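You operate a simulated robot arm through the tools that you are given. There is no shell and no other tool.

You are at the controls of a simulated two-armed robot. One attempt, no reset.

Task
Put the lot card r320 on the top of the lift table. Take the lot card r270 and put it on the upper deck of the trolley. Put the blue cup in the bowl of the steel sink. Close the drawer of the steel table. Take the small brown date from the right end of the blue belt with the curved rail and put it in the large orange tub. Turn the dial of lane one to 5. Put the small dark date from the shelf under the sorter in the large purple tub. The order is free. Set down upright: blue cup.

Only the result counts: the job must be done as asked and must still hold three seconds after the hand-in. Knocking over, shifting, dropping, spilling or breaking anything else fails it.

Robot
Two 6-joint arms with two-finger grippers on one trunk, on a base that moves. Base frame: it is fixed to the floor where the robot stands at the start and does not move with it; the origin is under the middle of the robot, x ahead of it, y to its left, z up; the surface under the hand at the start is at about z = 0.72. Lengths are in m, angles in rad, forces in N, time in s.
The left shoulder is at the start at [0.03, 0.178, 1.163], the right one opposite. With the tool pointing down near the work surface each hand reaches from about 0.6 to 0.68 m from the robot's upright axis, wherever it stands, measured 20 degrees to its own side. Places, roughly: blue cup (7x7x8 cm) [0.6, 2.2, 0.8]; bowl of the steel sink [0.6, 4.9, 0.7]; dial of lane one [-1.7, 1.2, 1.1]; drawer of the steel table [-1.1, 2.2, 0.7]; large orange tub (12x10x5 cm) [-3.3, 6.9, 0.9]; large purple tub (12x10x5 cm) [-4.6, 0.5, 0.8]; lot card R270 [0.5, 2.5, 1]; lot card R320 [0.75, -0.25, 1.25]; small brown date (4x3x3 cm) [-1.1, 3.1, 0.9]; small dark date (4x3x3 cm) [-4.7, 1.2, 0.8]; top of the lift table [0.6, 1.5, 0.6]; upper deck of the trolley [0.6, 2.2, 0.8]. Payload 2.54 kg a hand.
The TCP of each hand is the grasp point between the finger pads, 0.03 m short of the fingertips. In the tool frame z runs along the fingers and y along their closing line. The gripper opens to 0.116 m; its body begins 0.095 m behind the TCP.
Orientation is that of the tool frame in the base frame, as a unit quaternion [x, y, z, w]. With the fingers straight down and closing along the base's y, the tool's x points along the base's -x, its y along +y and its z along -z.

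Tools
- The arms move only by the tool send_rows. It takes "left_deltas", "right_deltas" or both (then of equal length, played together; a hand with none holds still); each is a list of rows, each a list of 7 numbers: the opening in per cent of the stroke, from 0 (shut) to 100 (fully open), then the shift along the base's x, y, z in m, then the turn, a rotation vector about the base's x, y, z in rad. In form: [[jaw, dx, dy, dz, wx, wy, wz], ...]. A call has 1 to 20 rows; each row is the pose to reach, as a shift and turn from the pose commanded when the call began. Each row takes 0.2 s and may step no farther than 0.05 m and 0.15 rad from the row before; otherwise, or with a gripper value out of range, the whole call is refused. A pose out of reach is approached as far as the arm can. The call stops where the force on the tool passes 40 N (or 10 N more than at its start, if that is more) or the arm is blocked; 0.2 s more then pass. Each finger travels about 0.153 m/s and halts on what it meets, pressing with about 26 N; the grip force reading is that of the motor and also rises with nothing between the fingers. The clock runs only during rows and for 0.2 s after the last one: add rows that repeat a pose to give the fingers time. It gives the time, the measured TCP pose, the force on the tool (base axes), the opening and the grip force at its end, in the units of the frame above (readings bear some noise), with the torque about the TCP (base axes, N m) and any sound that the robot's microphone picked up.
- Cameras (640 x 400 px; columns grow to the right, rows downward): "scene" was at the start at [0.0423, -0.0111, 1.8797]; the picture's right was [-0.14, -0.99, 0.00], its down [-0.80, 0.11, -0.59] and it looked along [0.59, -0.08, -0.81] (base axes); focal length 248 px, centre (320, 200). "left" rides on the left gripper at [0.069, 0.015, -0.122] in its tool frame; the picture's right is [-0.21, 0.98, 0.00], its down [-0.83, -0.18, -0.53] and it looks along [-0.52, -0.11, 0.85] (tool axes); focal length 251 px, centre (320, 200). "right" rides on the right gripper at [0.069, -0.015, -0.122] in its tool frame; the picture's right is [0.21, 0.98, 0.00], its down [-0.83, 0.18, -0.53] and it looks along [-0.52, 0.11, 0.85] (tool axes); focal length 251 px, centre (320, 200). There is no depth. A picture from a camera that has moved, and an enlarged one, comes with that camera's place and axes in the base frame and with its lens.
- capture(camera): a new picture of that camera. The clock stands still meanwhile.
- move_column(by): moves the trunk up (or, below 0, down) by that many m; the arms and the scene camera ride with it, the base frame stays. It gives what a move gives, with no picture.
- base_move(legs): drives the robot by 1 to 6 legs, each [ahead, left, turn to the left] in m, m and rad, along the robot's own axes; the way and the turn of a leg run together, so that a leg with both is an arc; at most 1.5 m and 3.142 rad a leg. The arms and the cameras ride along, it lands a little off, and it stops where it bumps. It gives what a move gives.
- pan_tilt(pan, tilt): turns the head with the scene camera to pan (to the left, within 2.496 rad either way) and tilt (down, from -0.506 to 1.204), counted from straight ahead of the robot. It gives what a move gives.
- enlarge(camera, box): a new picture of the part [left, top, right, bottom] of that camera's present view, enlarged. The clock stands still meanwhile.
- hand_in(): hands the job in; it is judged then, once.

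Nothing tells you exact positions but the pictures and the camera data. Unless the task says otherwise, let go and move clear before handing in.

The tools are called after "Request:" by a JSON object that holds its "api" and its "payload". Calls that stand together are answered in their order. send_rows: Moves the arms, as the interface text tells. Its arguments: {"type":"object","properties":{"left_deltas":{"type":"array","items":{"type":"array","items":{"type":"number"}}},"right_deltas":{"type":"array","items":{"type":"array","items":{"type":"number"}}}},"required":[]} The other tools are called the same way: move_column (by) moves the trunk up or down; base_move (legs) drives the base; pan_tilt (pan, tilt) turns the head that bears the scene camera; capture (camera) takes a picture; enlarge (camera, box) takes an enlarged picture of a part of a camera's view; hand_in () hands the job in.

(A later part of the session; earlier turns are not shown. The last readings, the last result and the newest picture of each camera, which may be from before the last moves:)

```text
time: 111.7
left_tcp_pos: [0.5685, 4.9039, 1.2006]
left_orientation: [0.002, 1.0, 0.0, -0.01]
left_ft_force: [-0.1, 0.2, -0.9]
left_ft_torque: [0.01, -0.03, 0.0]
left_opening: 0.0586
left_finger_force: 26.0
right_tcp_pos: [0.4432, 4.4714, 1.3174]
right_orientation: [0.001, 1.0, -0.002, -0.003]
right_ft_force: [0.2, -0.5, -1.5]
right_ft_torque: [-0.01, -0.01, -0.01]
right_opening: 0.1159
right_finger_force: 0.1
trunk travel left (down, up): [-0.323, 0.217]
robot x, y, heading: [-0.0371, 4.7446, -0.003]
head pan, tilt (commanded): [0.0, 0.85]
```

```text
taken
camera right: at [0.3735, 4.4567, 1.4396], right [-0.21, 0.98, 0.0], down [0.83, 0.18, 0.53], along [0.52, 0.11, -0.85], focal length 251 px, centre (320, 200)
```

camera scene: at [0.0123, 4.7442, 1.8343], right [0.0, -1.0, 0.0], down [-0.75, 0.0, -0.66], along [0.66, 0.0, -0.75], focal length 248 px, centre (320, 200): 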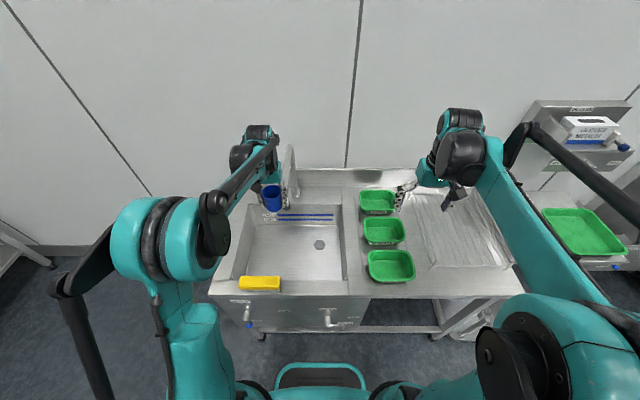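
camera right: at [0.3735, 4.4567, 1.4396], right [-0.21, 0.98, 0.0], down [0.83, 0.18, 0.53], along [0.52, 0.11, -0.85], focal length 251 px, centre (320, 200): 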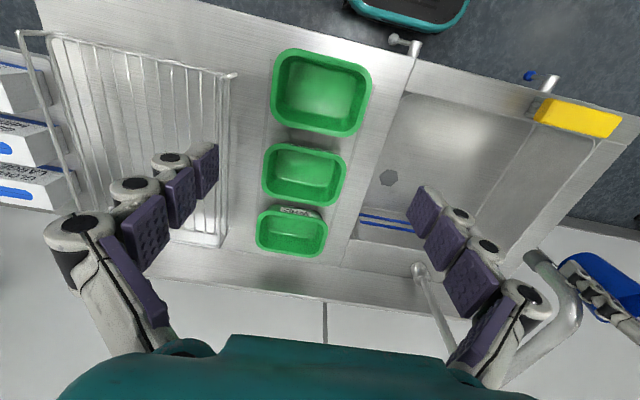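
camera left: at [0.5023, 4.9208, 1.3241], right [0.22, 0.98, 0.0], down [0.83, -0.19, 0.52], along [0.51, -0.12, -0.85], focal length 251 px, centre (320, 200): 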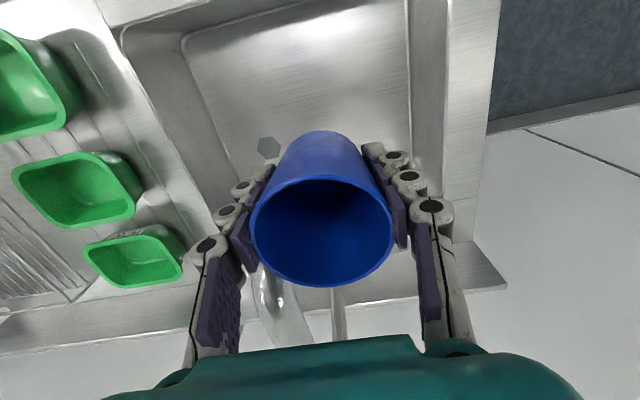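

The drive stopped because the left hand touched the tap's gooseneck, which reaches further forward (x≈0.6) than I judged. I inspect the tap closely before moving back.

Request:
{"api": "enlarge", "payload": {"camera": "scene", "box": [220, 120, 380, 260]}}

Request:
{"api": "enlarge", "payload": {"camera": "right", "box": [380, 180, 640, 400]}}

Request:
{"api": "enlarge", "payload": {"camera": "left", "box": [180, 140, 460, 360]}}

```text
2.86 times, centred on (300, 190) of scene
camera zoom: at [0.0123, 4.7442, 1.8343], right [0.0, -1.0, 0.0], down [-0.75, 0.0, -0.66], along [0.66, 0.0, -0.75], focal length 709 px, centre (377, 229)
```

zoom: 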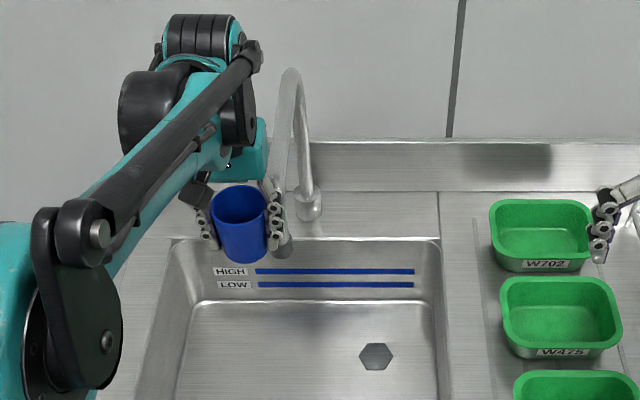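

```text
1.82 times, centred on (510, 290) of right
camera zoom: at [0.3735, 4.4567, 1.4396], right [-0.21, 0.98, 0.0], down [0.83, 0.18, 0.53], along [0.52, 0.11, -0.85], focal length 457 px, centre (-26, 36)
```

zoom: 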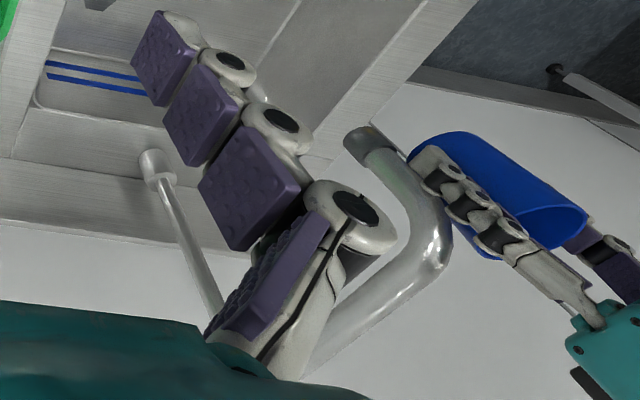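

```text
1.82 times, centred on (320, 250) of left
camera zoom: at [0.5023, 4.9208, 1.3241], right [0.22, 0.98, 0.0], down [0.83, -0.19, 0.52], along [0.51, -0.12, -0.85], focal length 457 px, centre (320, 109)
```

zoom: 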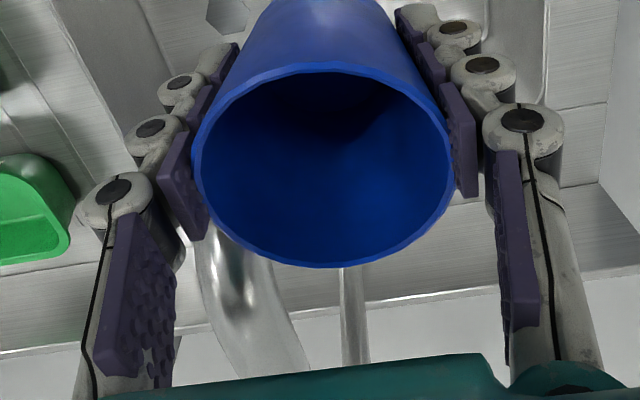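

The tap looks unmoved (its arc still lies in the plane y≈4.87). I back off and shift right to set the cup down on the side of the bowl away from the tap, at about [0.58, 4.76].

Request:
{"api": "base_move", "payload": {"legs": [[-0.13, 0, 0], [0, -0.145, 0]]}}

Request:
{"api": "capture", "payload": {"camera": "scene"}}

Request:
{"api": "capture", "payload": {"camera": "left"}}

```text
time: 113.9
left_tcp_pos: [0.4417, 4.7585, 1.2]
left_orientation: [0.003, 1.0, -0.001, -0.011]
left_ft_force: [-0.4, -0.2, -0.3]
left_ft_torque: [0.04, 0.0, 0.01]
left_opening: 0.0586
left_finger_force: 25.8
right_tcp_pos: [0.3134, 4.3249, 1.3169]
right_orientation: [0.003, 1.0, -0.002, -0.002]
right_ft_force: [0.6, 0.1, 0.2]
right_ft_torque: [0.01, -0.01, 0.0]
right_opening: 0.1159
right_finger_force: 0.1
trunk travel left (down, up): [-0.323, 0.217]
robot x, y, heading: [-0.1655, 4.602, 0.001]
head pan, tilt (commanded): [0.0, 0.85]
```

```text
taken
camera scene: at [-0.1156, 4.5984, 1.8343], right [0.0, -1.0, 0.0], down [-0.75, 0.0, -0.66], along [0.66, 0.0, -0.75], focal length 248 px, centre (320, 200)
```

scene: 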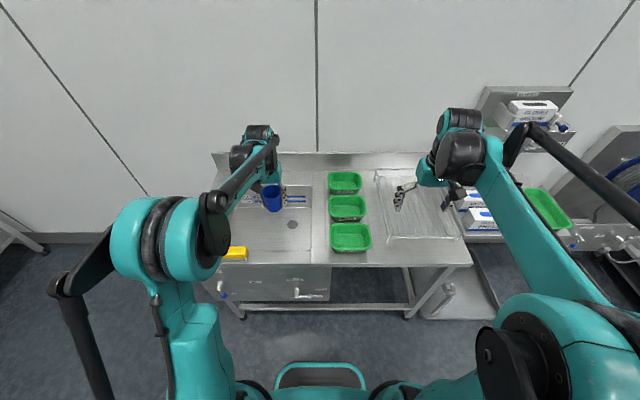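

```text
taken
camera left: at [0.3747, 4.774, 1.3241], right [0.22, 0.98, 0.0], down [0.83, -0.19, 0.52], along [0.5, -0.12, -0.86], focal length 251 px, centre (320, 200)
```

left: 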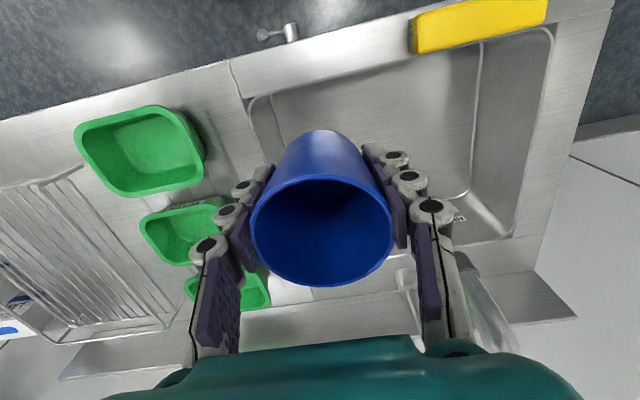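

Now I advance so the cup is over the right half of the bowl.

Request:
{"api": "base_move", "payload": {"legs": [[0.135, 0, 0]]}}

Request:
{"api": "capture", "payload": {"camera": "left"}}

Request:
{"api": "enlarge", "payload": {"camera": "scene", "box": [220, 120, 380, 280]}}

```text
time: 115.2
left_tcp_pos: [0.5754, 4.7576, 1.2017]
left_orientation: [0.003, 1.0, 0.0, -0.01]
left_ft_force: [0.7, -0.2, -0.4]
left_ft_torque: [0.01, -0.01, 0.0]
left_opening: 0.0588
left_finger_force: 26.0
right_tcp_pos: [0.4463, 4.3253, 1.317]
right_orientation: [0.004, 1.0, -0.001, -0.003]
right_ft_force: [0.1, -0.2, 0.6]
right_ft_torque: [0.0, 0.0, 0.01]
right_opening: 0.1161
right_finger_force: 0.0
trunk travel left (down, up): [-0.323, 0.217]
robot x, y, heading: [-0.0276, 4.5952, -0.003]
head pan, tilt (commanded): [0.0, 0.85]
```

```text
taken
camera left: at [0.5089, 4.7735, 1.3243], right [0.22, 0.98, 0.0], down [0.83, -0.19, 0.52], along [0.51, -0.12, -0.85], focal length 251 px, centre (320, 200)
```

left: 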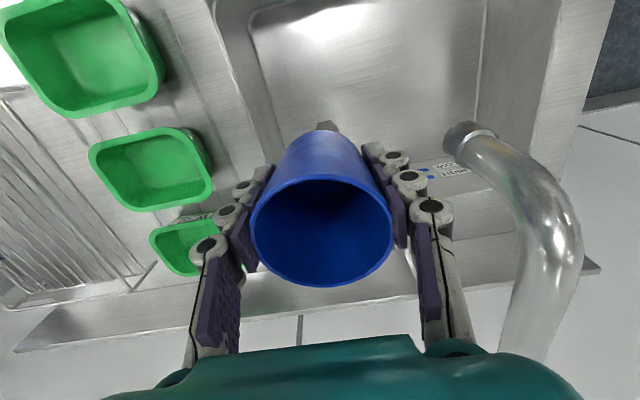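

```text
2.50 times, centred on (300, 200) of scene
camera zoom: at [0.0184, 4.5982, 1.8343], right [0.0, -1.0, 0.0], down [-0.75, 0.0, -0.66], along [0.66, 0.0, -0.75], focal length 620 px, centre (370, 200)
```

zoom: 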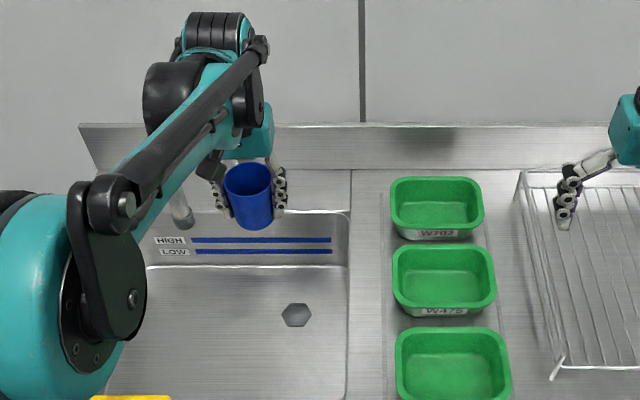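

The wrist motor sits on the +y side of the left hand and would come close to the tap here, so the safer side is left of the tap (y≈5.0). I back off and shift over.

Request:
{"api": "base_move", "payload": {"legs": [[-0.17, 0, 0], [0, 0.24, 0.003]]}}

Request:
{"api": "capture", "payload": {"camera": "left"}}

Request:
{"api": "capture", "payload": {"camera": "scene"}}

```text
time: 118.1
left_tcp_pos: [0.4048, 5.0046, 1.2007]
left_orientation: [0.002, 1.0, -0.001, -0.01]
left_ft_force: [-0.6, 0.6, -1.0]
left_ft_torque: [0.0, 0.02, 0.02]
left_opening: 0.0586
left_finger_force: 26.3
right_tcp_pos: [0.2783, 4.5728, 1.3164]
right_orientation: [0.001, 1.0, -0.001, -0.002]
right_ft_force: [-0.2, 0.0, -0.3]
right_ft_torque: [-0.01, -0.03, -0.01]
right_opening: 0.1162
right_finger_force: 0.0
trunk travel left (down, up): [-0.323, 0.217]
robot x, y, heading: [-0.2002, 4.8471, 0.002]
head pan, tilt (commanded): [0.0, 0.85]
```

```text
taken
camera left: at [0.3383, 5.021, 1.3241], right [0.22, 0.98, 0.0], down [0.83, -0.18, 0.52], along [0.51, -0.12, -0.86], focal length 251 px, centre (320, 200)
```

left: 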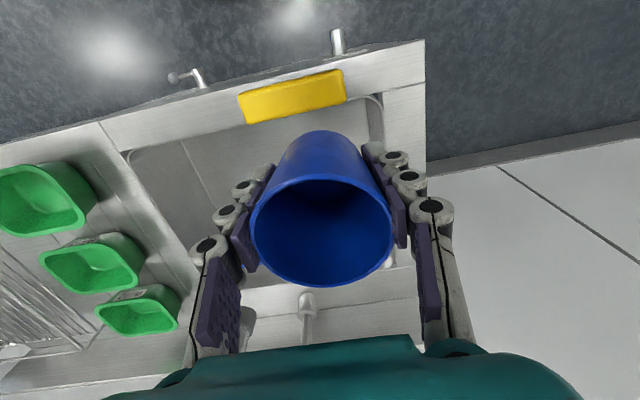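

```text
taken
camera scene: at [-0.1516, 4.8443, 1.8343], right [0.0, -1.0, 0.0], down [-0.75, 0.0, -0.66], along [0.66, 0.0, -0.75], focal length 248 px, centre (320, 200)
```

scene: 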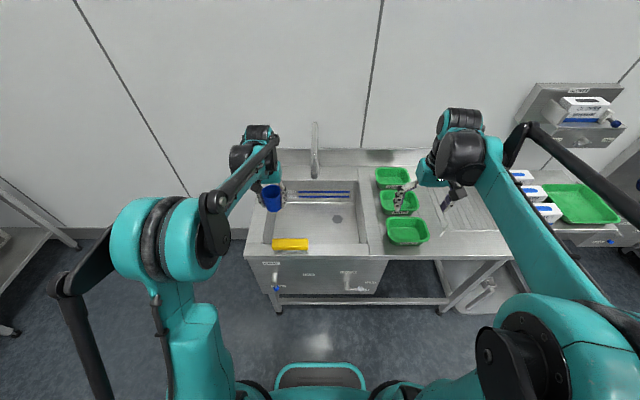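

Left of the tap there is room: bowl edge at y≈5.10, tap at y≈4.87. I nudge the hand to y≈4.99 and advance slowly.

Request:
{"api": "send_rows", "payload": {"left_deltas": [[40, 0, -0.012, 0, 0, 0, 0]]}}

Request:
{"api": "base_move", "payload": {"legs": [[0.155, 0, 0]]}}

Request:
{"api": "capture", "payload": {"camera": "left"}}

Request:
{"api": "capture", "payload": {"camera": "right"}}

Request:
{"api": "enlarge", "payload": {"camera": "scene", "box": [200, 120, 360, 280]}}

```text
time: 118.5
left_tcp_pos: [0.4045, 4.9916, 1.2007]
left_orientation: [0.002, 1.0, 0.001, -0.009]
left_ft_force: [-0.5, -0.4, -0.1]
left_ft_torque: [0.02, 0.01, -0.01]
left_opening: 0.0586
left_finger_force: 26.1
right_tcp_pos: [0.277, 4.5691, 1.3157]
right_orientation: [0.0, 1.0, 0.0, -0.003]
right_ft_force: [-0.7, 0.4, -0.4]
right_ft_torque: [0.01, -0.01, 0.01]
right_opening: 0.1159
right_finger_force: 0.0
trunk travel left (down, up): [-0.323, 0.217]
robot x, y, heading: [-0.2016, 4.8454, 0.001]
head pan, tilt (commanded): [0.0, 0.85]
```

```text
time: 119.9
left_tcp_pos: [0.5589, 4.9953, 1.1997]
left_orientation: [0.002, 1.0, 0.0, -0.01]
left_ft_force: [0.8, -0.2, 0.1]
left_ft_torque: [0.01, 0.01, 0.0]
left_opening: 0.0584
left_finger_force: 25.9
right_tcp_pos: [0.4335, 4.572, 1.3175]
right_orientation: [0.0, 1.0, -0.002, -0.003]
right_ft_force: [0.2, -0.1, -0.2]
right_ft_torque: [0.01, 0.01, 0.01]
right_opening: 0.1159
right_finger_force: 0.0
trunk travel left (down, up): [-0.323, 0.217]
robot x, y, heading: [-0.0444, 4.8466, -0.003]
head pan, tilt (commanded): [0.0, 0.85]
```

```text
taken
camera left: at [0.4919, 5.0102, 1.3238], right [0.22, 0.98, 0.0], down [0.84, -0.18, 0.52], along [0.51, -0.12, -0.86], focal length 251 px, centre (320, 200)
```

left: 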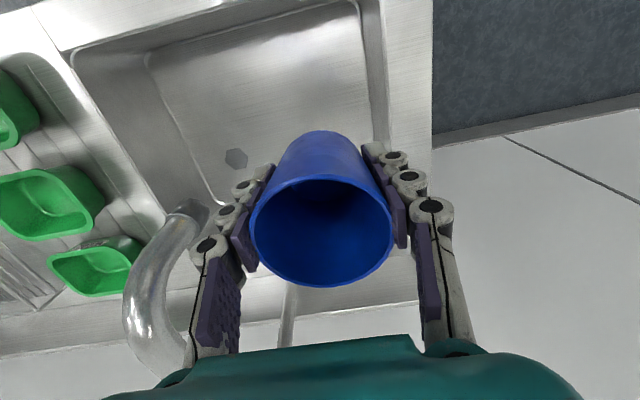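

```text
taken
camera right: at [0.3648, 4.5576, 1.4396], right [-0.22, 0.98, 0.0], down [0.83, 0.18, 0.53], along [0.52, 0.11, -0.85], focal length 251 px, centre (320, 200)
```

right: 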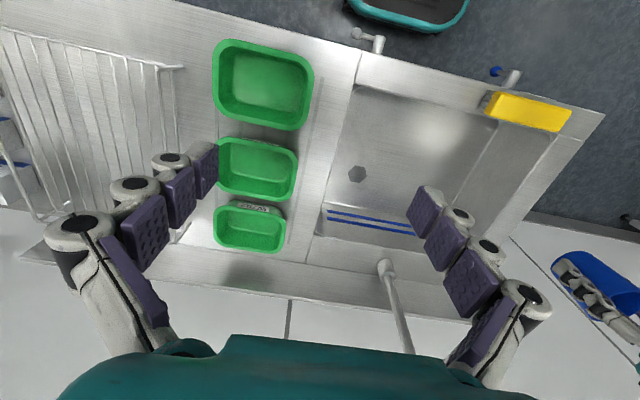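

```text
2.50 times, centred on (280, 200) of scene
camera zoom: at [0.0029, 4.8441, 1.8343], right [0.0, -1.0, 0.0], down [-0.75, 0.0, -0.66], along [0.66, 0.0, -0.75], focal length 620 px, centre (420, 200)
```

zoom: 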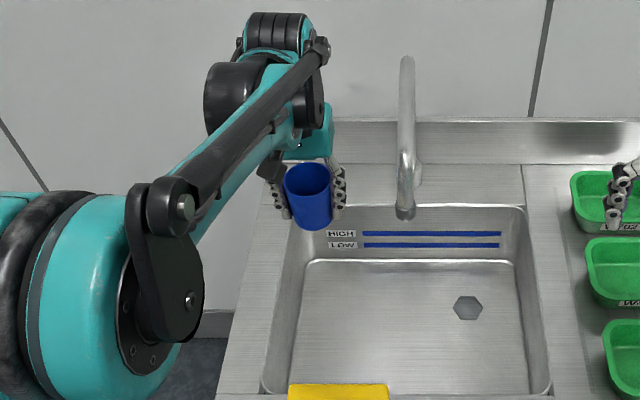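

The tap is clear of the hand by a few centimetres. I lower the cup into the bowl partway.

Request:
{"api": "send_rows", "payload": {"left_deltas": [[40, 0, 0, -0.04, 0, 0, 0], [40, 0, 0, -0.08, 0, 0, 0], [40, 0, 0, -0.12, 0, 0, 0], [40, 0, 0, -0.16, 0, 0, 0], [40, 0, 0, -0.2, 0, 0, 0], [40, 0, 0, -0.24, 0, 0, 0], [40, 0, 0, -0.28, 0, 0, 0], [40, 0, 0, -0.32, 0, 0, 0], [40, 0, 0, -0.36, 0, 0, 0]]}}

Request:
{"api": "capture", "payload": {"camera": "scene"}}

Request:
{"api": "capture", "payload": {"camera": "left"}}

Request:
{"api": "capture", "payload": {"camera": "right"}}

```text
time: 121.9
left_tcp_pos: [0.5573, 4.9946, 0.8395]
left_orientation: [0.001, 1.0, 0.0, -0.009]
left_ft_force: [-0.7, -0.1, -0.5]
left_ft_torque: [-0.03, 0.03, -0.04]
left_opening: 0.0584
left_finger_force: 26.3
right_tcp_pos: [0.4335, 4.5728, 1.3158]
right_orientation: [-0.001, 1.0, -0.001, -0.003]
right_ft_force: [0.4, -0.2, 0.0]
right_ft_torque: [-0.05, 0.05, 0.0]
right_opening: 0.1161
right_finger_force: 0.1
trunk travel left (down, up): [-0.323, 0.217]
robot x, y, heading: [-0.0405, 4.8465, 0.003]
head pan, tilt (commanded): [0.0, 0.85]
```

```text
taken
camera scene: at [0.0041, 4.8445, 1.8343], right [0.0, -1.0, 0.0], down [-0.75, 0.0, -0.66], along [0.66, 0.0, -0.75], focal length 248 px, centre (320, 200)
```

scene: 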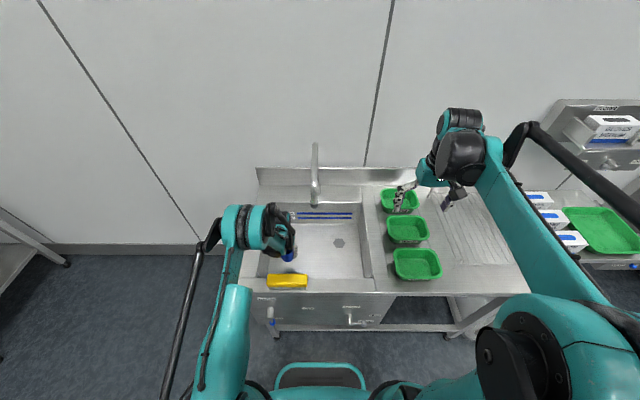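

```text
taken
camera left: at [0.4905, 5.01, 0.9622], right [0.22, 0.98, 0.0], down [0.84, -0.18, 0.52], along [0.5, -0.12, -0.86], focal length 251 px, centre (320, 200)
```

left: 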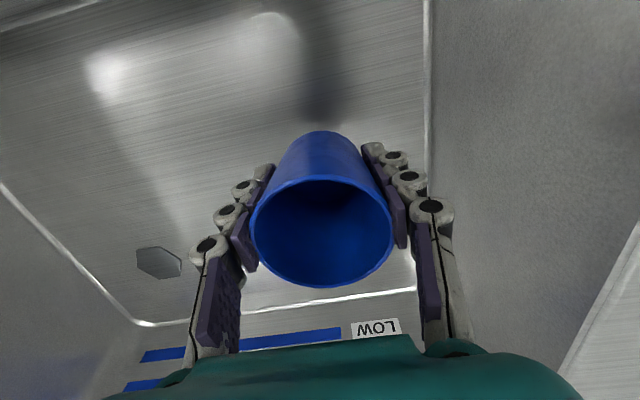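

```text
taken
camera right: at [0.3658, 4.5579, 1.4394], right [-0.22, 0.98, 0.0], down [0.83, 0.18, 0.53], along [0.52, 0.11, -0.85], focal length 251 px, centre (320, 200)
```

right: 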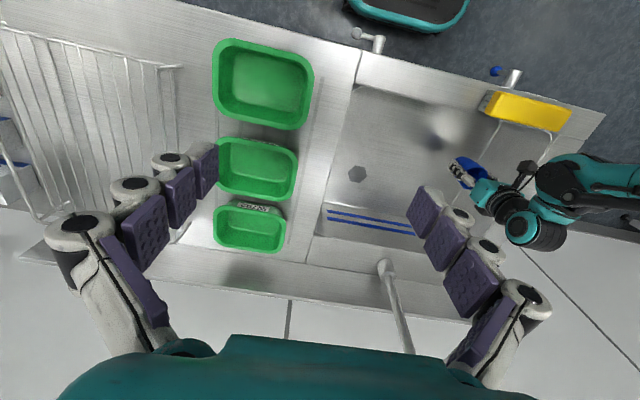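

The cup is inside the bowl with room around it. I lower further in small steps.

Request:
{"api": "send_rows", "payload": {"left_deltas": [[40, 0, 0, -0.03, 0, 0, 0], [40, 0, 0, -0.055, 0, 0, 0], [40, 0, 0, -0.07, 0, 0, 0]]}}

Request:
{"api": "send_rows", "payload": {"left_deltas": [[40, 0, 0, -0.005, 0, 0, 0], [40, 0, 0, -0.01, 0, 0, 0]]}}

Request:
{"api": "capture", "payload": {"camera": "left"}}

Request:
{"api": "enlarge", "payload": {"camera": "right", "box": [420, 80, 620, 280]}}

```text
time: 122.7
left_tcp_pos: [0.5555, 4.9939, 0.771]
left_orientation: [0.0, 1.0, 0.0, -0.009]
left_ft_force: [0.2, -0.2, -1.1]
left_ft_torque: [0.0, -0.03, 0.0]
left_opening: 0.0586
left_finger_force: 26.0
right_tcp_pos: [0.4333, 4.5734, 1.3177]
right_orientation: [-0.001, 1.0, -0.001, -0.003]
right_ft_force: [-0.6, -0.3, 0.2]
right_ft_torque: [-0.02, -0.01, -0.04]
right_opening: 0.116
right_finger_force: 0.0
trunk travel left (down, up): [-0.323, 0.217]
robot x, y, heading: [-0.0422, 4.8448, -0.002]
head pan, tilt (commanded): [0.0, 0.85]
```

```text
time: 123.3
left_tcp_pos: [0.5561, 4.995, 0.7674]
left_orientation: [0.002, 1.0, 0.0, -0.009]
left_ft_force: [0.2, -0.1, 0.4]
left_ft_torque: [0.01, 0.02, -0.02]
left_opening: 0.0585
left_finger_force: 25.9
left hand out of reach, approached as far as the arm can: row 2
right_tcp_pos: [0.4343, 4.5724, 1.3169]
right_orientation: [-0.001, 1.0, -0.002, -0.003]
right_ft_force: [0.5, -0.5, -0.7]
right_ft_torque: [0.0, 0.03, 0.0]
right_opening: 0.1156
right_finger_force: 0.0
trunk travel left (down, up): [-0.323, 0.217]
robot x, y, heading: [-0.0473, 4.8456, 0.002]
head pan, tilt (commanded): [0.0, 0.85]
```

```text
taken
camera left: at [0.4895, 5.0106, 0.891], right [0.22, 0.98, 0.0], down [0.84, -0.18, 0.52], along [0.51, -0.12, -0.85], focal length 251 px, centre (320, 200)
```

left: 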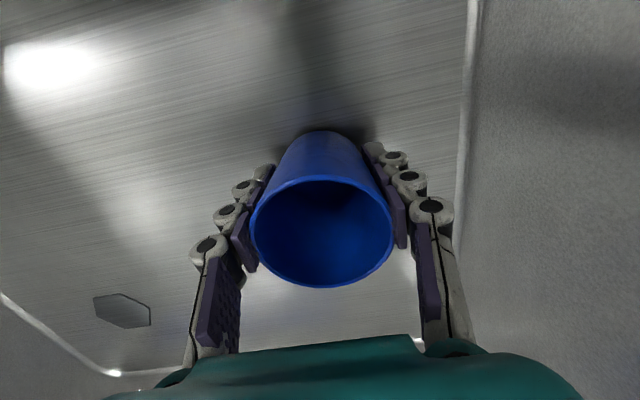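

```text
2.00 times, centred on (520, 180) of right
camera zoom: at [0.3646, 4.5576, 1.4396], right [-0.22, 0.98, 0.0], down [0.83, 0.18, 0.53], along [0.52, 0.11, -0.85], focal length 503 px, centre (-80, 240)
```

zoom: 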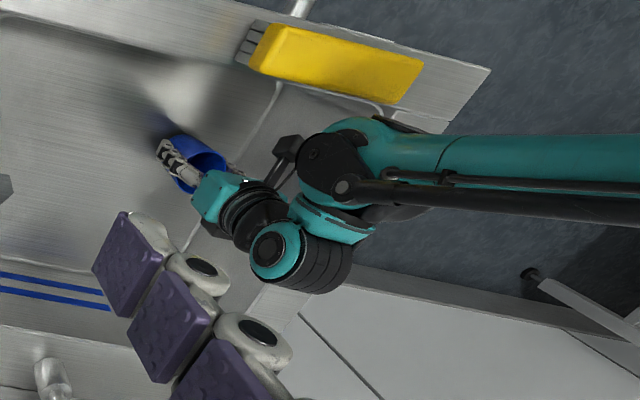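

The arm is at its lower limit; I use the trunk for the last 2 cm, watching the force.

Request:
{"api": "move_column", "payload": {"by": -0.01}}

Request:
{"api": "move_column", "payload": {"by": -0.004}}

Request:
{"api": "capture", "payload": {"camera": "left"}}

Request:
{"api": "enlarge", "payload": {"camera": "scene", "box": [200, 160, 360, 320]}}

```text
time: 123.8
left_tcp_pos: [0.5559, 4.9957, 0.758]
left_orientation: [0.001, 1.0, 0.0, -0.009]
left_ft_force: [-2.7, 0.9, 9.6]
left_ft_torque: [-0.03, -0.18, 0.0]
left_opening: 0.0585
left_finger_force: 26.0
right_tcp_pos: [0.4327, 4.5717, 1.3071]
right_orientation: [-0.002, 1.0, -0.001, -0.003]
right_ft_force: [0.1, 0.2, -0.3]
right_ft_torque: [0.01, 0.03, -0.03]
right_opening: 0.116
right_finger_force: 0.0
trunk travel left (down, up): [-0.313, 0.227]
robot x, y, heading: [-0.0506, 4.8436, 0.007]
head pan, tilt (commanded): [0.0, 0.85]
```

```text
time: 124.4
left_tcp_pos: [0.5553, 4.996, 0.7536]
left_orientation: [0.001, 1.0, 0.0, -0.01]
left_ft_force: [-3.3, 1.6, 13.2]
left_ft_torque: [-0.03, -0.06, 0.0]
left_opening: 0.0583
left_finger_force: 25.9
right_tcp_pos: [0.4315, 4.5728, 1.3031]
right_orientation: [-0.002, 1.0, -0.002, -0.001]
right_ft_force: [-0.6, 0.1, 0.6]
right_ft_torque: [-0.03, -0.03, -0.05]
right_opening: 0.116
right_finger_force: 0.0
trunk travel left (down, up): [-0.309, 0.231]
robot x, y, heading: [-0.0427, 4.8439, -0.003]
head pan, tilt (commanded): [0.0, 0.85]
```

```text
taken
camera left: at [0.4886, 5.0106, 0.8777], right [0.22, 0.98, 0.0], down [0.83, -0.18, 0.52], along [0.51, -0.12, -0.85], focal length 251 px, centre (320, 200)
```

left: 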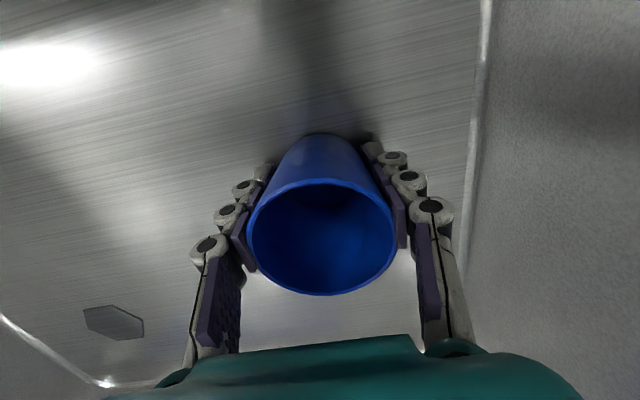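

```text
2.50 times, centred on (280, 240) of scene
camera zoom: at [0.0008, 4.844, 1.8204], right [0.0, -1.0, 0.0], down [-0.75, 0.0, -0.66], along [0.66, 0.0, -0.75], focal length 620 px, centre (420, 100)
```

zoom: 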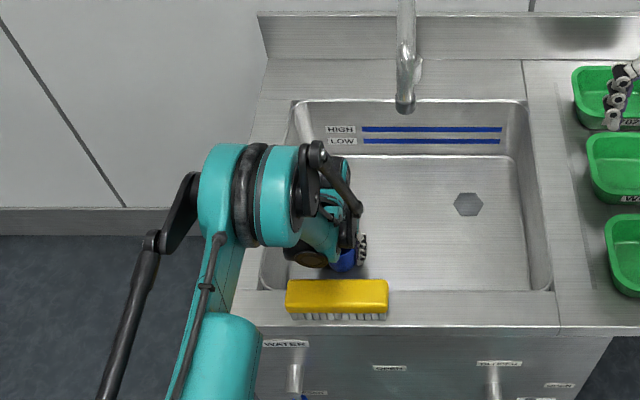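

The cup rests on the bowl floor (13 N). I open the fingers gradually and check.

Request:
{"api": "send_rows", "payload": {"left_deltas": [[50, 0, 0, 0, 0, 0, 0], [54, 0, 0, 0, 0, 0, 0], [58, 0, 0, 0, 0, 0, 0], [64, 0, 0, 0, 0, 0, 0], [72, 0, 0, 0, 0, 0, 0], [76, 0, 0, 0, 0, 0, 0], [76, 0, 0, 0, 0, 0, 0]]}}

Request:
{"api": "capture", "payload": {"camera": "left"}}

```text
time: 126.0
left_tcp_pos: [0.5572, 4.9955, 0.7544]
left_orientation: [0.0, 1.0, -0.001, -0.009]
left_ft_force: [1.2, 0.0, 0.1]
left_ft_torque: [0.0, 0.02, 0.02]
left_opening: 0.0883
left_finger_force: 0.1
right_tcp_pos: [0.4323, 4.5726, 1.3035]
right_orientation: [-0.001, 1.0, -0.002, -0.003]
right_ft_force: [-0.7, 0.4, 0.6]
right_ft_torque: [0.02, 0.0, 0.01]
right_opening: 0.116
right_finger_force: 0.0
trunk travel left (down, up): [-0.309, 0.231]
robot x, y, heading: [-0.047, 4.8443, 0.0]
head pan, tilt (commanded): [0.0, 0.85]
```

```text
taken
camera left: at [0.4895, 5.0106, 0.8771], right [0.22, 0.98, 0.0], down [0.84, -0.18, 0.52], along [0.51, -0.12, -0.85], focal length 251 px, centre (320, 200)
```

left: 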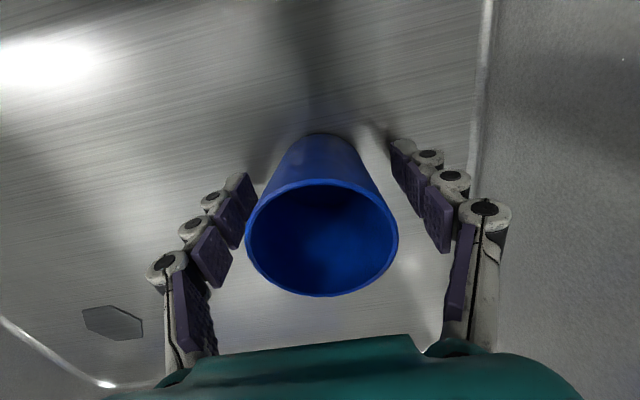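

The cup stands upright and free. I raise the hand straight up.

Request:
{"api": "send_rows", "payload": {"left_deltas": [[76, 0, 0, 0.02, 0, 0, 0], [76, 0, 0, 0.05, 0, 0, 0], [76, 0, 0, 0.09, 0, 0, 0], [76, 0, 0, 0.13, 0, 0, 0], [76, 0, 0, 0.17, 0, 0, 0], [76, 0, 0, 0.21, 0, 0, 0], [76, 0, 0, 0.25, 0, 0, 0], [76, 0, 0, 0.29, 0, 0, 0], [76, 0, 0, 0.33, 0, 0, 0], [76, 0, 0, 0.37, 0, 0, 0], [76, 0, 0, 0.41, 0, 0, 0], [76, 0, 0, 0.45, 0, 0, 0]]}}

Request:
{"api": "capture", "payload": {"camera": "left"}}

Request:
{"api": "capture", "payload": {"camera": "scene"}}

```text
time: 128.6
left_tcp_pos: [0.5541, 4.9946, 1.203]
left_orientation: [0.001, 1.0, 0.0, -0.009]
left_ft_force: [0.0, 0.3, 0.1]
left_ft_torque: [0.0, 0.02, 0.01]
left_opening: 0.0883
left_finger_force: 0.0
right_tcp_pos: [0.433, 4.5717, 1.3027]
right_orientation: [0.0, 1.0, -0.002, -0.003]
right_ft_force: [-1.3, -0.4, -0.3]
right_ft_torque: [-0.01, 0.02, -0.02]
right_opening: 0.116
right_finger_force: 0.0
trunk travel left (down, up): [-0.309, 0.231]
robot x, y, heading: [-0.0467, 4.8437, -0.001]
head pan, tilt (commanded): [0.0, 0.85]
```

```text
taken
camera left: at [0.488, 5.0102, 1.326], right [0.22, 0.98, 0.0], down [0.83, -0.18, 0.52], along [0.51, -0.12, -0.85], focal length 251 px, centre (320, 200)
```

left: 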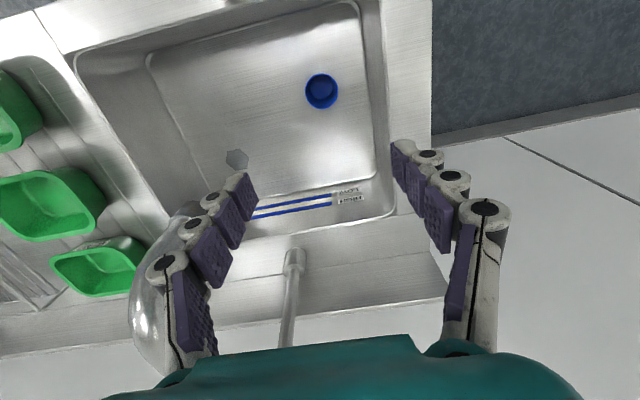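

```text
taken
camera scene: at [0.0015, 4.8437, 1.8204], right [0.0, -1.0, 0.0], down [-0.75, 0.0, -0.66], along [0.66, 0.0, -0.75], focal length 248 px, centre (320, 200)
```

scene: 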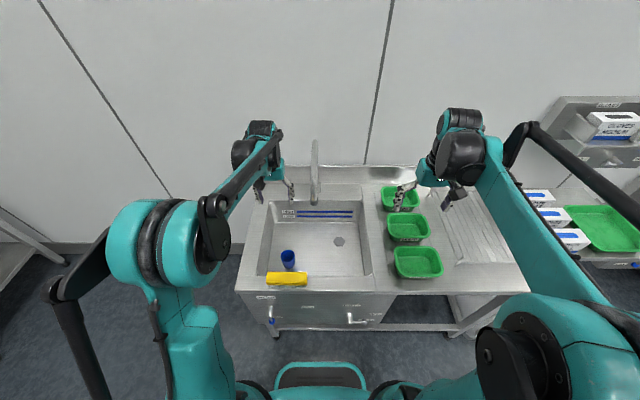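

The cup stands upright in the bowl. I back away, tuck the arms and raise the trunk before turning to the other side of the aisle.

Request:
{"api": "base_move", "payload": {"legs": [[-0.36, 0, 0]]}}

Request:
{"api": "send_rows", "payload": {"left_deltas": [[76, -0.03, 0, 0.03, 0, 0, 0], [76, -0.06, 0, 0.06, 0, 0, 0], [76, -0.09, 0, 0.09, 0, 0, 0], [76, -0.12, 0, 0.12, 0, 0, 0], [76, -0.15, 0, 0.15, 0, 0, 0], [76, -0.18, 0, 0.18, 0, 0, 0], [76, -0.22, 0, 0.19, 0, 0, 0], [76, -0.26, 0, 0.2, 0, 0, 0], [76, -0.29, 0, 0.2, 0, 0, 0]], "right_deltas": [[100, -0.02, 0, 0.01, 0, 0, 0], [100, -0.04, 0.01, 0.02, 0, 0, 0], [100, -0.06, 0.02, 0.03, 0, 0, 0], [100, -0.08, 0.03, 0.04, 0, 0, 0], [100, -0.1, 0.04, 0.05, 0, 0, 0], [100, -0.12, 0.05, 0.06, 0, 0, 0], [100, -0.14, 0.06, 0.07, 0, 0, 0], [100, -0.16, 0.06, 0.08, 0, 0, 0], [100, -0.16, 0.06, 0.08, 0, 0, 0]]}}

Request:
{"api": "pan_tilt", "payload": {"pan": 2.3, "tilt": 0.4}}

Request:
{"api": "capture", "payload": {"camera": "scene"}}

Request:
{"api": "pan_tilt", "payload": {"pan": 1.5, "tilt": 0.4}}

Request:
{"api": "capture", "payload": {"camera": "scene"}}

Request:
{"api": "pan_tilt", "payload": {"pan": -2.3, "tilt": 0.4}}

Request:
{"api": "capture", "payload": {"camera": "scene"}}

```text
time: 130.9
left_tcp_pos: [0.1913, 4.9948, 1.2015]
left_orientation: [0.002, 1.0, -0.001, -0.009]
left_ft_force: [-0.1, 0.3, 0.4]
left_ft_torque: [-0.03, 0.0, 0.02]
left_opening: 0.0883
left_finger_force: 0.1
right_tcp_pos: [0.0685, 4.5708, 1.3039]
right_orientation: [-0.001, 1.0, -0.002, -0.003]
right_ft_force: [0.8, 0.4, -0.1]
right_ft_torque: [-0.01, -0.03, -0.01]
right_opening: 0.1156
right_finger_force: 0.0
trunk travel left (down, up): [-0.309, 0.231]
robot x, y, heading: [-0.4071, 4.8455, 0.003]
head pan, tilt (commanded): [0.0, 0.85]
```

```text
time: 132.9
left_tcp_pos: [-0.1011, 4.9955, 1.401]
left_orientation: [0.0, 1.0, 0.0, -0.008]
left_ft_force: [0.3, 0.6, -0.2]
left_ft_torque: [0.0, -0.01, -0.01]
left_opening: 0.0879
left_finger_force: 0.0
right_tcp_pos: [-0.0933, 4.6321, 1.3827]
right_orientation: [-0.001, 1.0, -0.002, -0.003]
right_ft_force: [1.0, -0.1, 0.9]
right_ft_torque: [-0.04, -0.05, 0.01]
right_opening: 0.1158
right_finger_force: 0.0
trunk travel left (down, up): [-0.309, 0.231]
robot x, y, heading: [-0.4149, 4.8433, 0.001]
head pan, tilt (commanded): [0.0, 0.85]
```

```text
time: 135.0
left_tcp_pos: [-0.0991, 4.9948, 1.4014]
left_orientation: [0.001, 1.0, 0.0, -0.009]
left_ft_force: [0.9, -0.4, -0.2]
left_ft_torque: [-0.02, 0.02, -0.03]
left_opening: 0.0882
left_finger_force: 0.0
right_tcp_pos: [-0.0928, 4.6311, 1.3835]
right_orientation: [-0.001, 1.0, -0.002, -0.003]
right_ft_force: [0.1, 0.7, -0.5]
right_ft_torque: [-0.02, 0.0, -0.02]
right_opening: 0.1158
right_finger_force: 0.1
trunk travel left (down, up): [-0.309, 0.231]
robot x, y, heading: [-0.4098, 4.843, -0.0]
head pan, tilt (commanded): [2.3, 0.4]
```

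```text
taken
camera scene: at [-0.5024, 4.912, 1.8595], right [0.74, 0.67, 0.0], down [0.26, -0.29, -0.92], along [-0.62, 0.69, -0.39], focal length 248 px, centre (320, 200)
```

scene: 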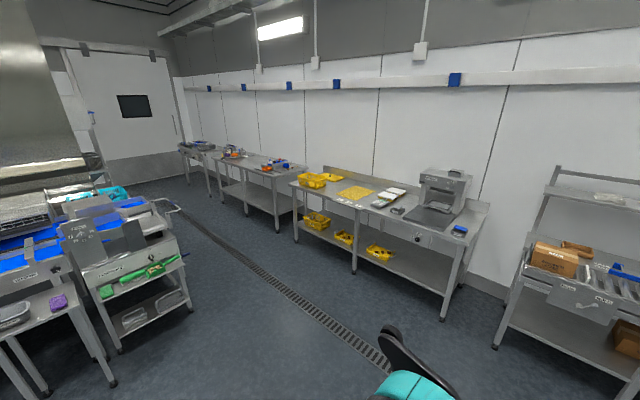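

```text
time: 136.2
left_tcp_pos: [-0.0993, 4.9952, 1.4022]
left_orientation: [0.0, 1.0, 0.001, -0.009]
left_ft_force: [0.3, -0.5, -0.5]
left_ft_torque: [0.01, 0.01, 0.04]
left_opening: 0.0881
left_finger_force: 0.0
right_tcp_pos: [-0.0932, 4.6308, 1.3835]
right_orientation: [-0.001, 1.0, -0.001, -0.003]
right_ft_force: [-0.6, 0.2, 0.3]
right_ft_torque: [-0.06, 0.0, 0.01]
right_opening: 0.1159
right_finger_force: 0.1
trunk travel left (down, up): [-0.309, 0.231]
robot x, y, heading: [-0.4086, 4.846, 0.002]
head pan, tilt (commanded): [1.499, 0.4]
```

```text
taken
camera scene: at [-0.4343, 4.9355, 1.8595], right [1.0, -0.07, 0.0], down [-0.03, -0.39, -0.92], along [0.06, 0.92, -0.39], focal length 248 px, centre (320, 200)
```

scene: 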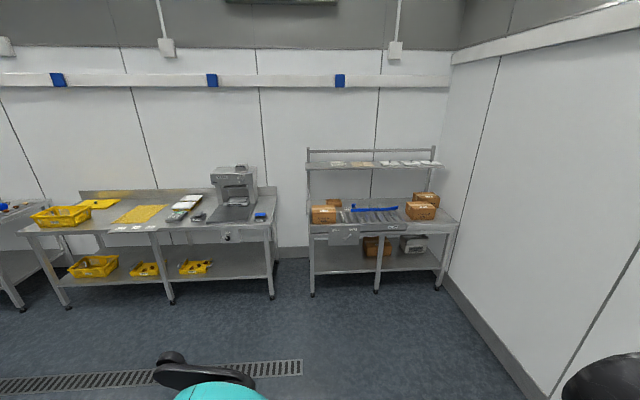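

```text
time: 139.3
left_tcp_pos: [-0.0996, 4.9946, 1.4021]
left_orientation: [0.002, 1.0, 0.0, -0.009]
left_ft_force: [0.0, -0.9, 0.1]
left_ft_torque: [-0.01, -0.02, 0.0]
left_opening: 0.0884
left_finger_force: 0.0
right_tcp_pos: [-0.0927, 4.6302, 1.3833]
right_orientation: [-0.001, 1.0, -0.002, -0.003]
right_ft_force: [1.1, -0.1, 0.4]
right_ft_torque: [-0.02, 0.02, 0.02]
right_opening: 0.1159
right_finger_force: 0.0
trunk travel left (down, up): [-0.309, 0.231]
robot x, y, heading: [-0.4101, 4.8448, 0.006]
head pan, tilt (commanded): [-2.3, 0.4]
```

```text
taken
camera scene: at [-0.5021, 4.7738, 1.8595], right [-0.75, 0.66, 0.0], down [0.26, 0.29, -0.92], along [-0.61, -0.69, -0.39], focal length 248 px, centre (320, 200)
```

scene: 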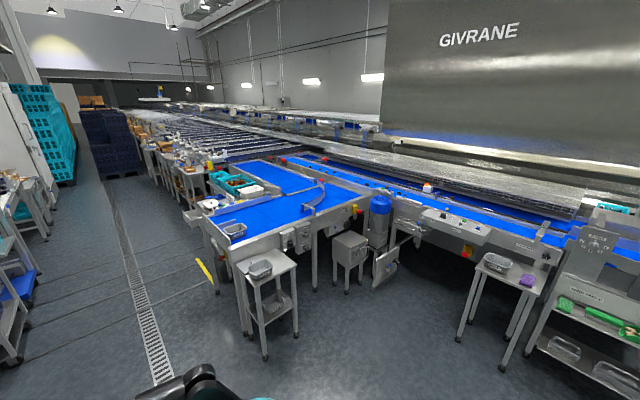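

I can see the blue belt with the curved rail across the aisle. I enlarge it to find the date and the drawer table.

Request:
{"api": "enlarge", "payload": {"camera": "scene", "box": [180, 150, 380, 290]}}

Request:
{"api": "enlarge", "payload": {"camera": "scene", "box": [100, 110, 260, 220]}}

Request:
{"api": "enlarge", "payload": {"camera": "scene", "box": [460, 180, 640, 390]}}

```text
2.86 times, centred on (280, 220) of scene
camera zoom: at [-0.5021, 4.7738, 1.8595], right [-0.75, 0.66, 0.0], down [0.26, 0.29, -0.92], along [-0.61, -0.69, -0.39], focal length 709 px, centre (434, 143)
```

zoom: 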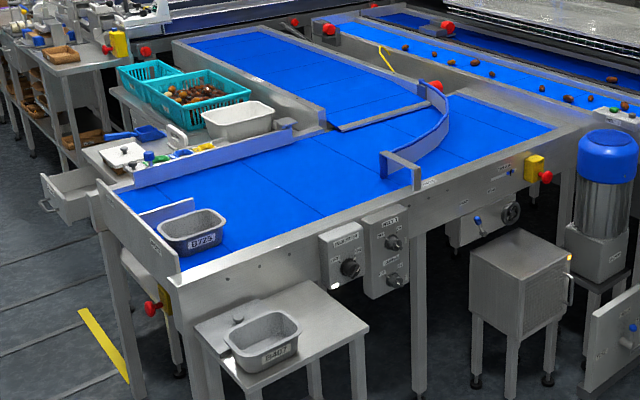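

```text
3.64 times, centred on (180, 165) of scene
camera zoom: at [-0.5021, 4.7738, 1.8595], right [-0.75, 0.66, 0.0], down [0.26, 0.29, -0.92], along [-0.61, -0.69, -0.39], focal length 902 px, centre (829, 327)
```

zoom: 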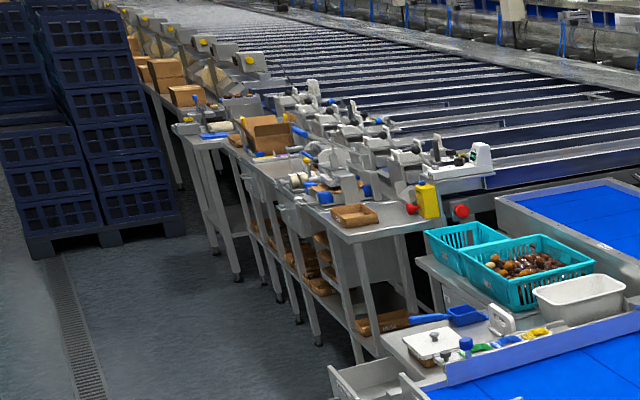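

```text
1.90 times, centred on (550, 285) of scene
camera zoom: at [-0.5021, 4.7738, 1.8595], right [-0.75, 0.66, 0.0], down [0.26, 0.29, -0.92], along [-0.61, -0.69, -0.39], focal length 473 px, centre (-118, 38)
```

zoom: 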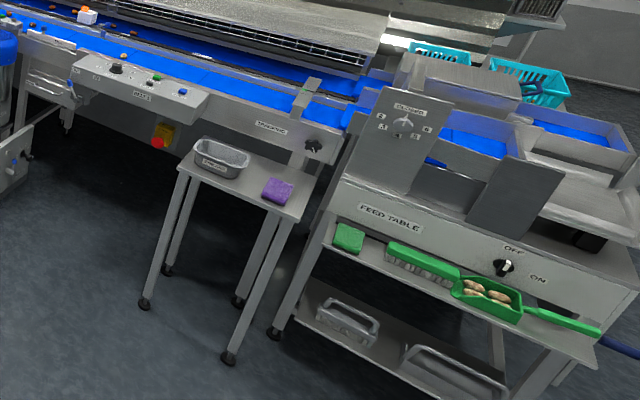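

The open drawer is at about [-1.0, 2.25, 0.7] and a tray B725 sits at the belt's end near [-1.1, 3.13]. I turn to face that side and strafe along the aisle.

Request:
{"api": "base_move", "payload": {"legs": [[0, 0, 3.14], [0, 1.4, 0]]}}

Request:
{"api": "pan_tilt", "payload": {"pan": 0.3, "tilt": 0.7}}

Request:
{"api": "capture", "payload": {"camera": "scene"}}

Request:
{"api": "capture", "payload": {"camera": "left"}}

```text
time: 153.5
left_tcp_pos: [-0.809, 3.3245, 1.4009]
left_orientation: [0.999, -0.032, 0.009, 0.0]
left_ft_force: [-0.7, -0.3, -0.6]
left_ft_torque: [0.03, 0.0, 0.0]
left_opening: 0.088
left_finger_force: 0.0
right_tcp_pos: [-0.7925, 3.686, 1.3829]
right_orientation: [1.0, -0.031, 0.002, -0.002]
right_ft_force: [0.5, -0.8, -1.0]
right_ft_torque: [0.02, 0.03, -0.02]
right_opening: 0.1163
right_finger_force: 0.0
trunk travel left (down, up): [-0.309, 0.231]
robot x, y, heading: [-0.4917, 3.4561, 3.085]
head pan, tilt (commanded): [-2.3, 0.4]
```

```text
time: 155.8
left_tcp_pos: [-0.8095, 3.3247, 1.4007]
left_orientation: [0.999, -0.031, 0.009, 0.0]
left_ft_force: [-0.3, 0.2, -0.4]
left_ft_torque: [0.0, -0.03, -0.01]
left_opening: 0.0884
left_finger_force: 0.0
right_tcp_pos: [-0.7927, 3.6872, 1.383]
right_orientation: [1.0, -0.03, 0.002, -0.001]
right_ft_force: [0.4, -0.3, 0.4]
right_ft_torque: [0.0, -0.02, -0.01]
right_opening: 0.116
right_finger_force: 0.0
trunk travel left (down, up): [-0.309, 0.231]
robot x, y, heading: [-0.4912, 3.4573, 3.079]
head pan, tilt (commanded): [0.3, 0.7]
```

```text
taken
camera scene: at [-0.5431, 3.4319, 1.8326], right [-0.24, 0.97, 0.0], down [0.63, 0.15, -0.76], along [-0.74, -0.18, -0.64], focal length 248 px, centre (320, 200)
```

scene: 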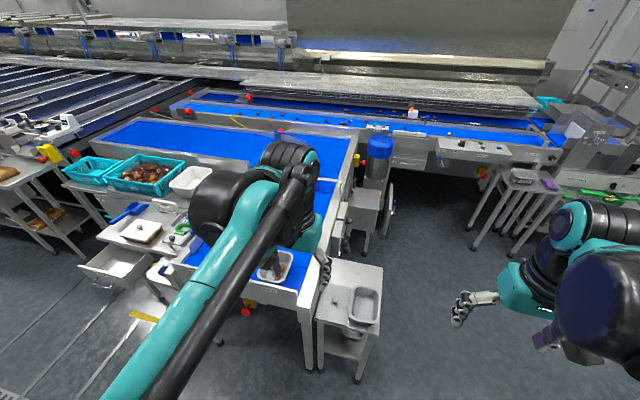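

```text
taken
camera left: at [-0.7431, 3.305, 1.5246], right [-0.28, -0.96, 0.0], down [-0.82, 0.23, 0.52], along [-0.5, 0.15, -0.85], focal length 251 px, centre (320, 200)
```

left: 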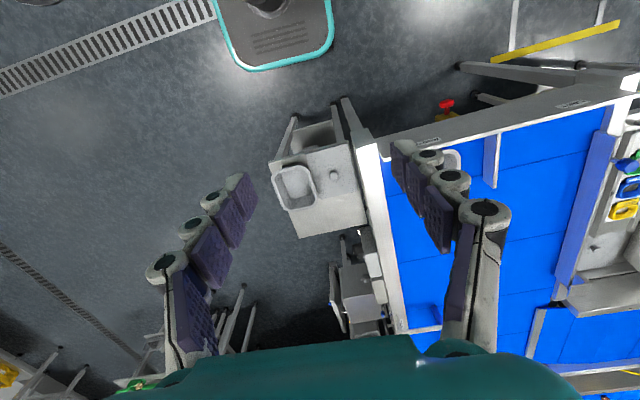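

I enlarge the belt's end with the tray and the open drawer.

Request:
{"api": "enlarge", "payload": {"camera": "scene", "box": [220, 220, 340, 320]}}

Request:
{"api": "enlarge", "payload": {"camera": "scene", "box": [60, 180, 220, 320]}}

Request:
{"api": "enlarge", "payload": {"camera": "left", "box": [360, 70, 560, 230]}}

```text
4.00 times, centred on (280, 270) of scene
camera zoom: at [-0.5431, 3.4319, 1.8326], right [-0.24, 0.97, 0.0], down [0.63, 0.15, -0.76], along [-0.74, -0.18, -0.64], focal length 992 px, centre (480, -80)
```

zoom: 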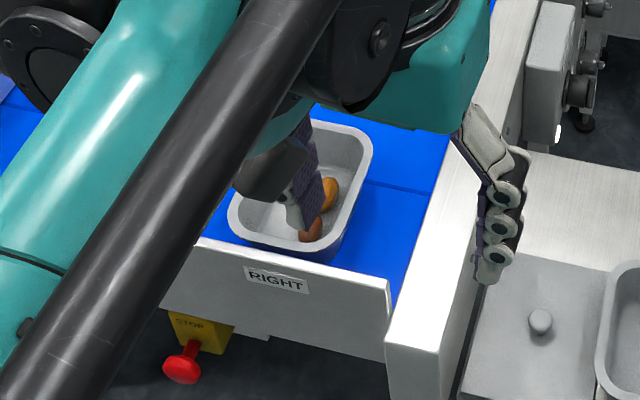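

```text
2.86 times, centred on (140, 250) of scene
camera zoom: at [-0.5431, 3.4319, 1.8326], right [-0.24, 0.97, 0.0], down [0.63, 0.15, -0.76], along [-0.74, -0.18, -0.64], focal length 709 px, centre (834, 57)
```

zoom: 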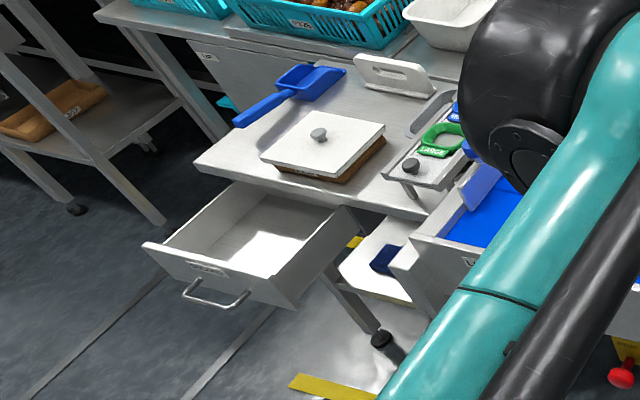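

```text
2.50 times, centred on (460, 150) of left
camera zoom: at [-0.7431, 3.305, 1.5246], right [-0.28, -0.96, 0.0], down [-0.82, 0.23, 0.52], along [-0.5, 0.15, -0.85], focal length 629 px, centre (-30, 325)
```

zoom: 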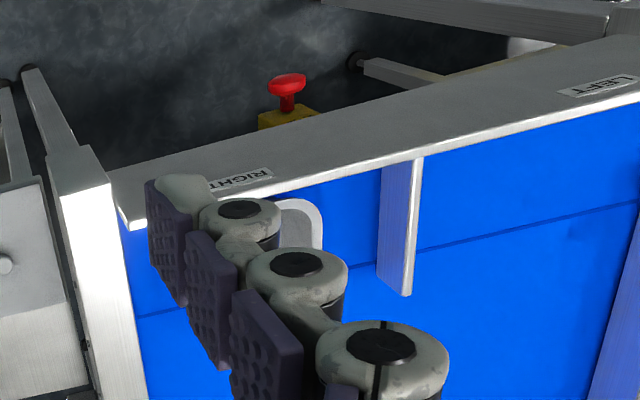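

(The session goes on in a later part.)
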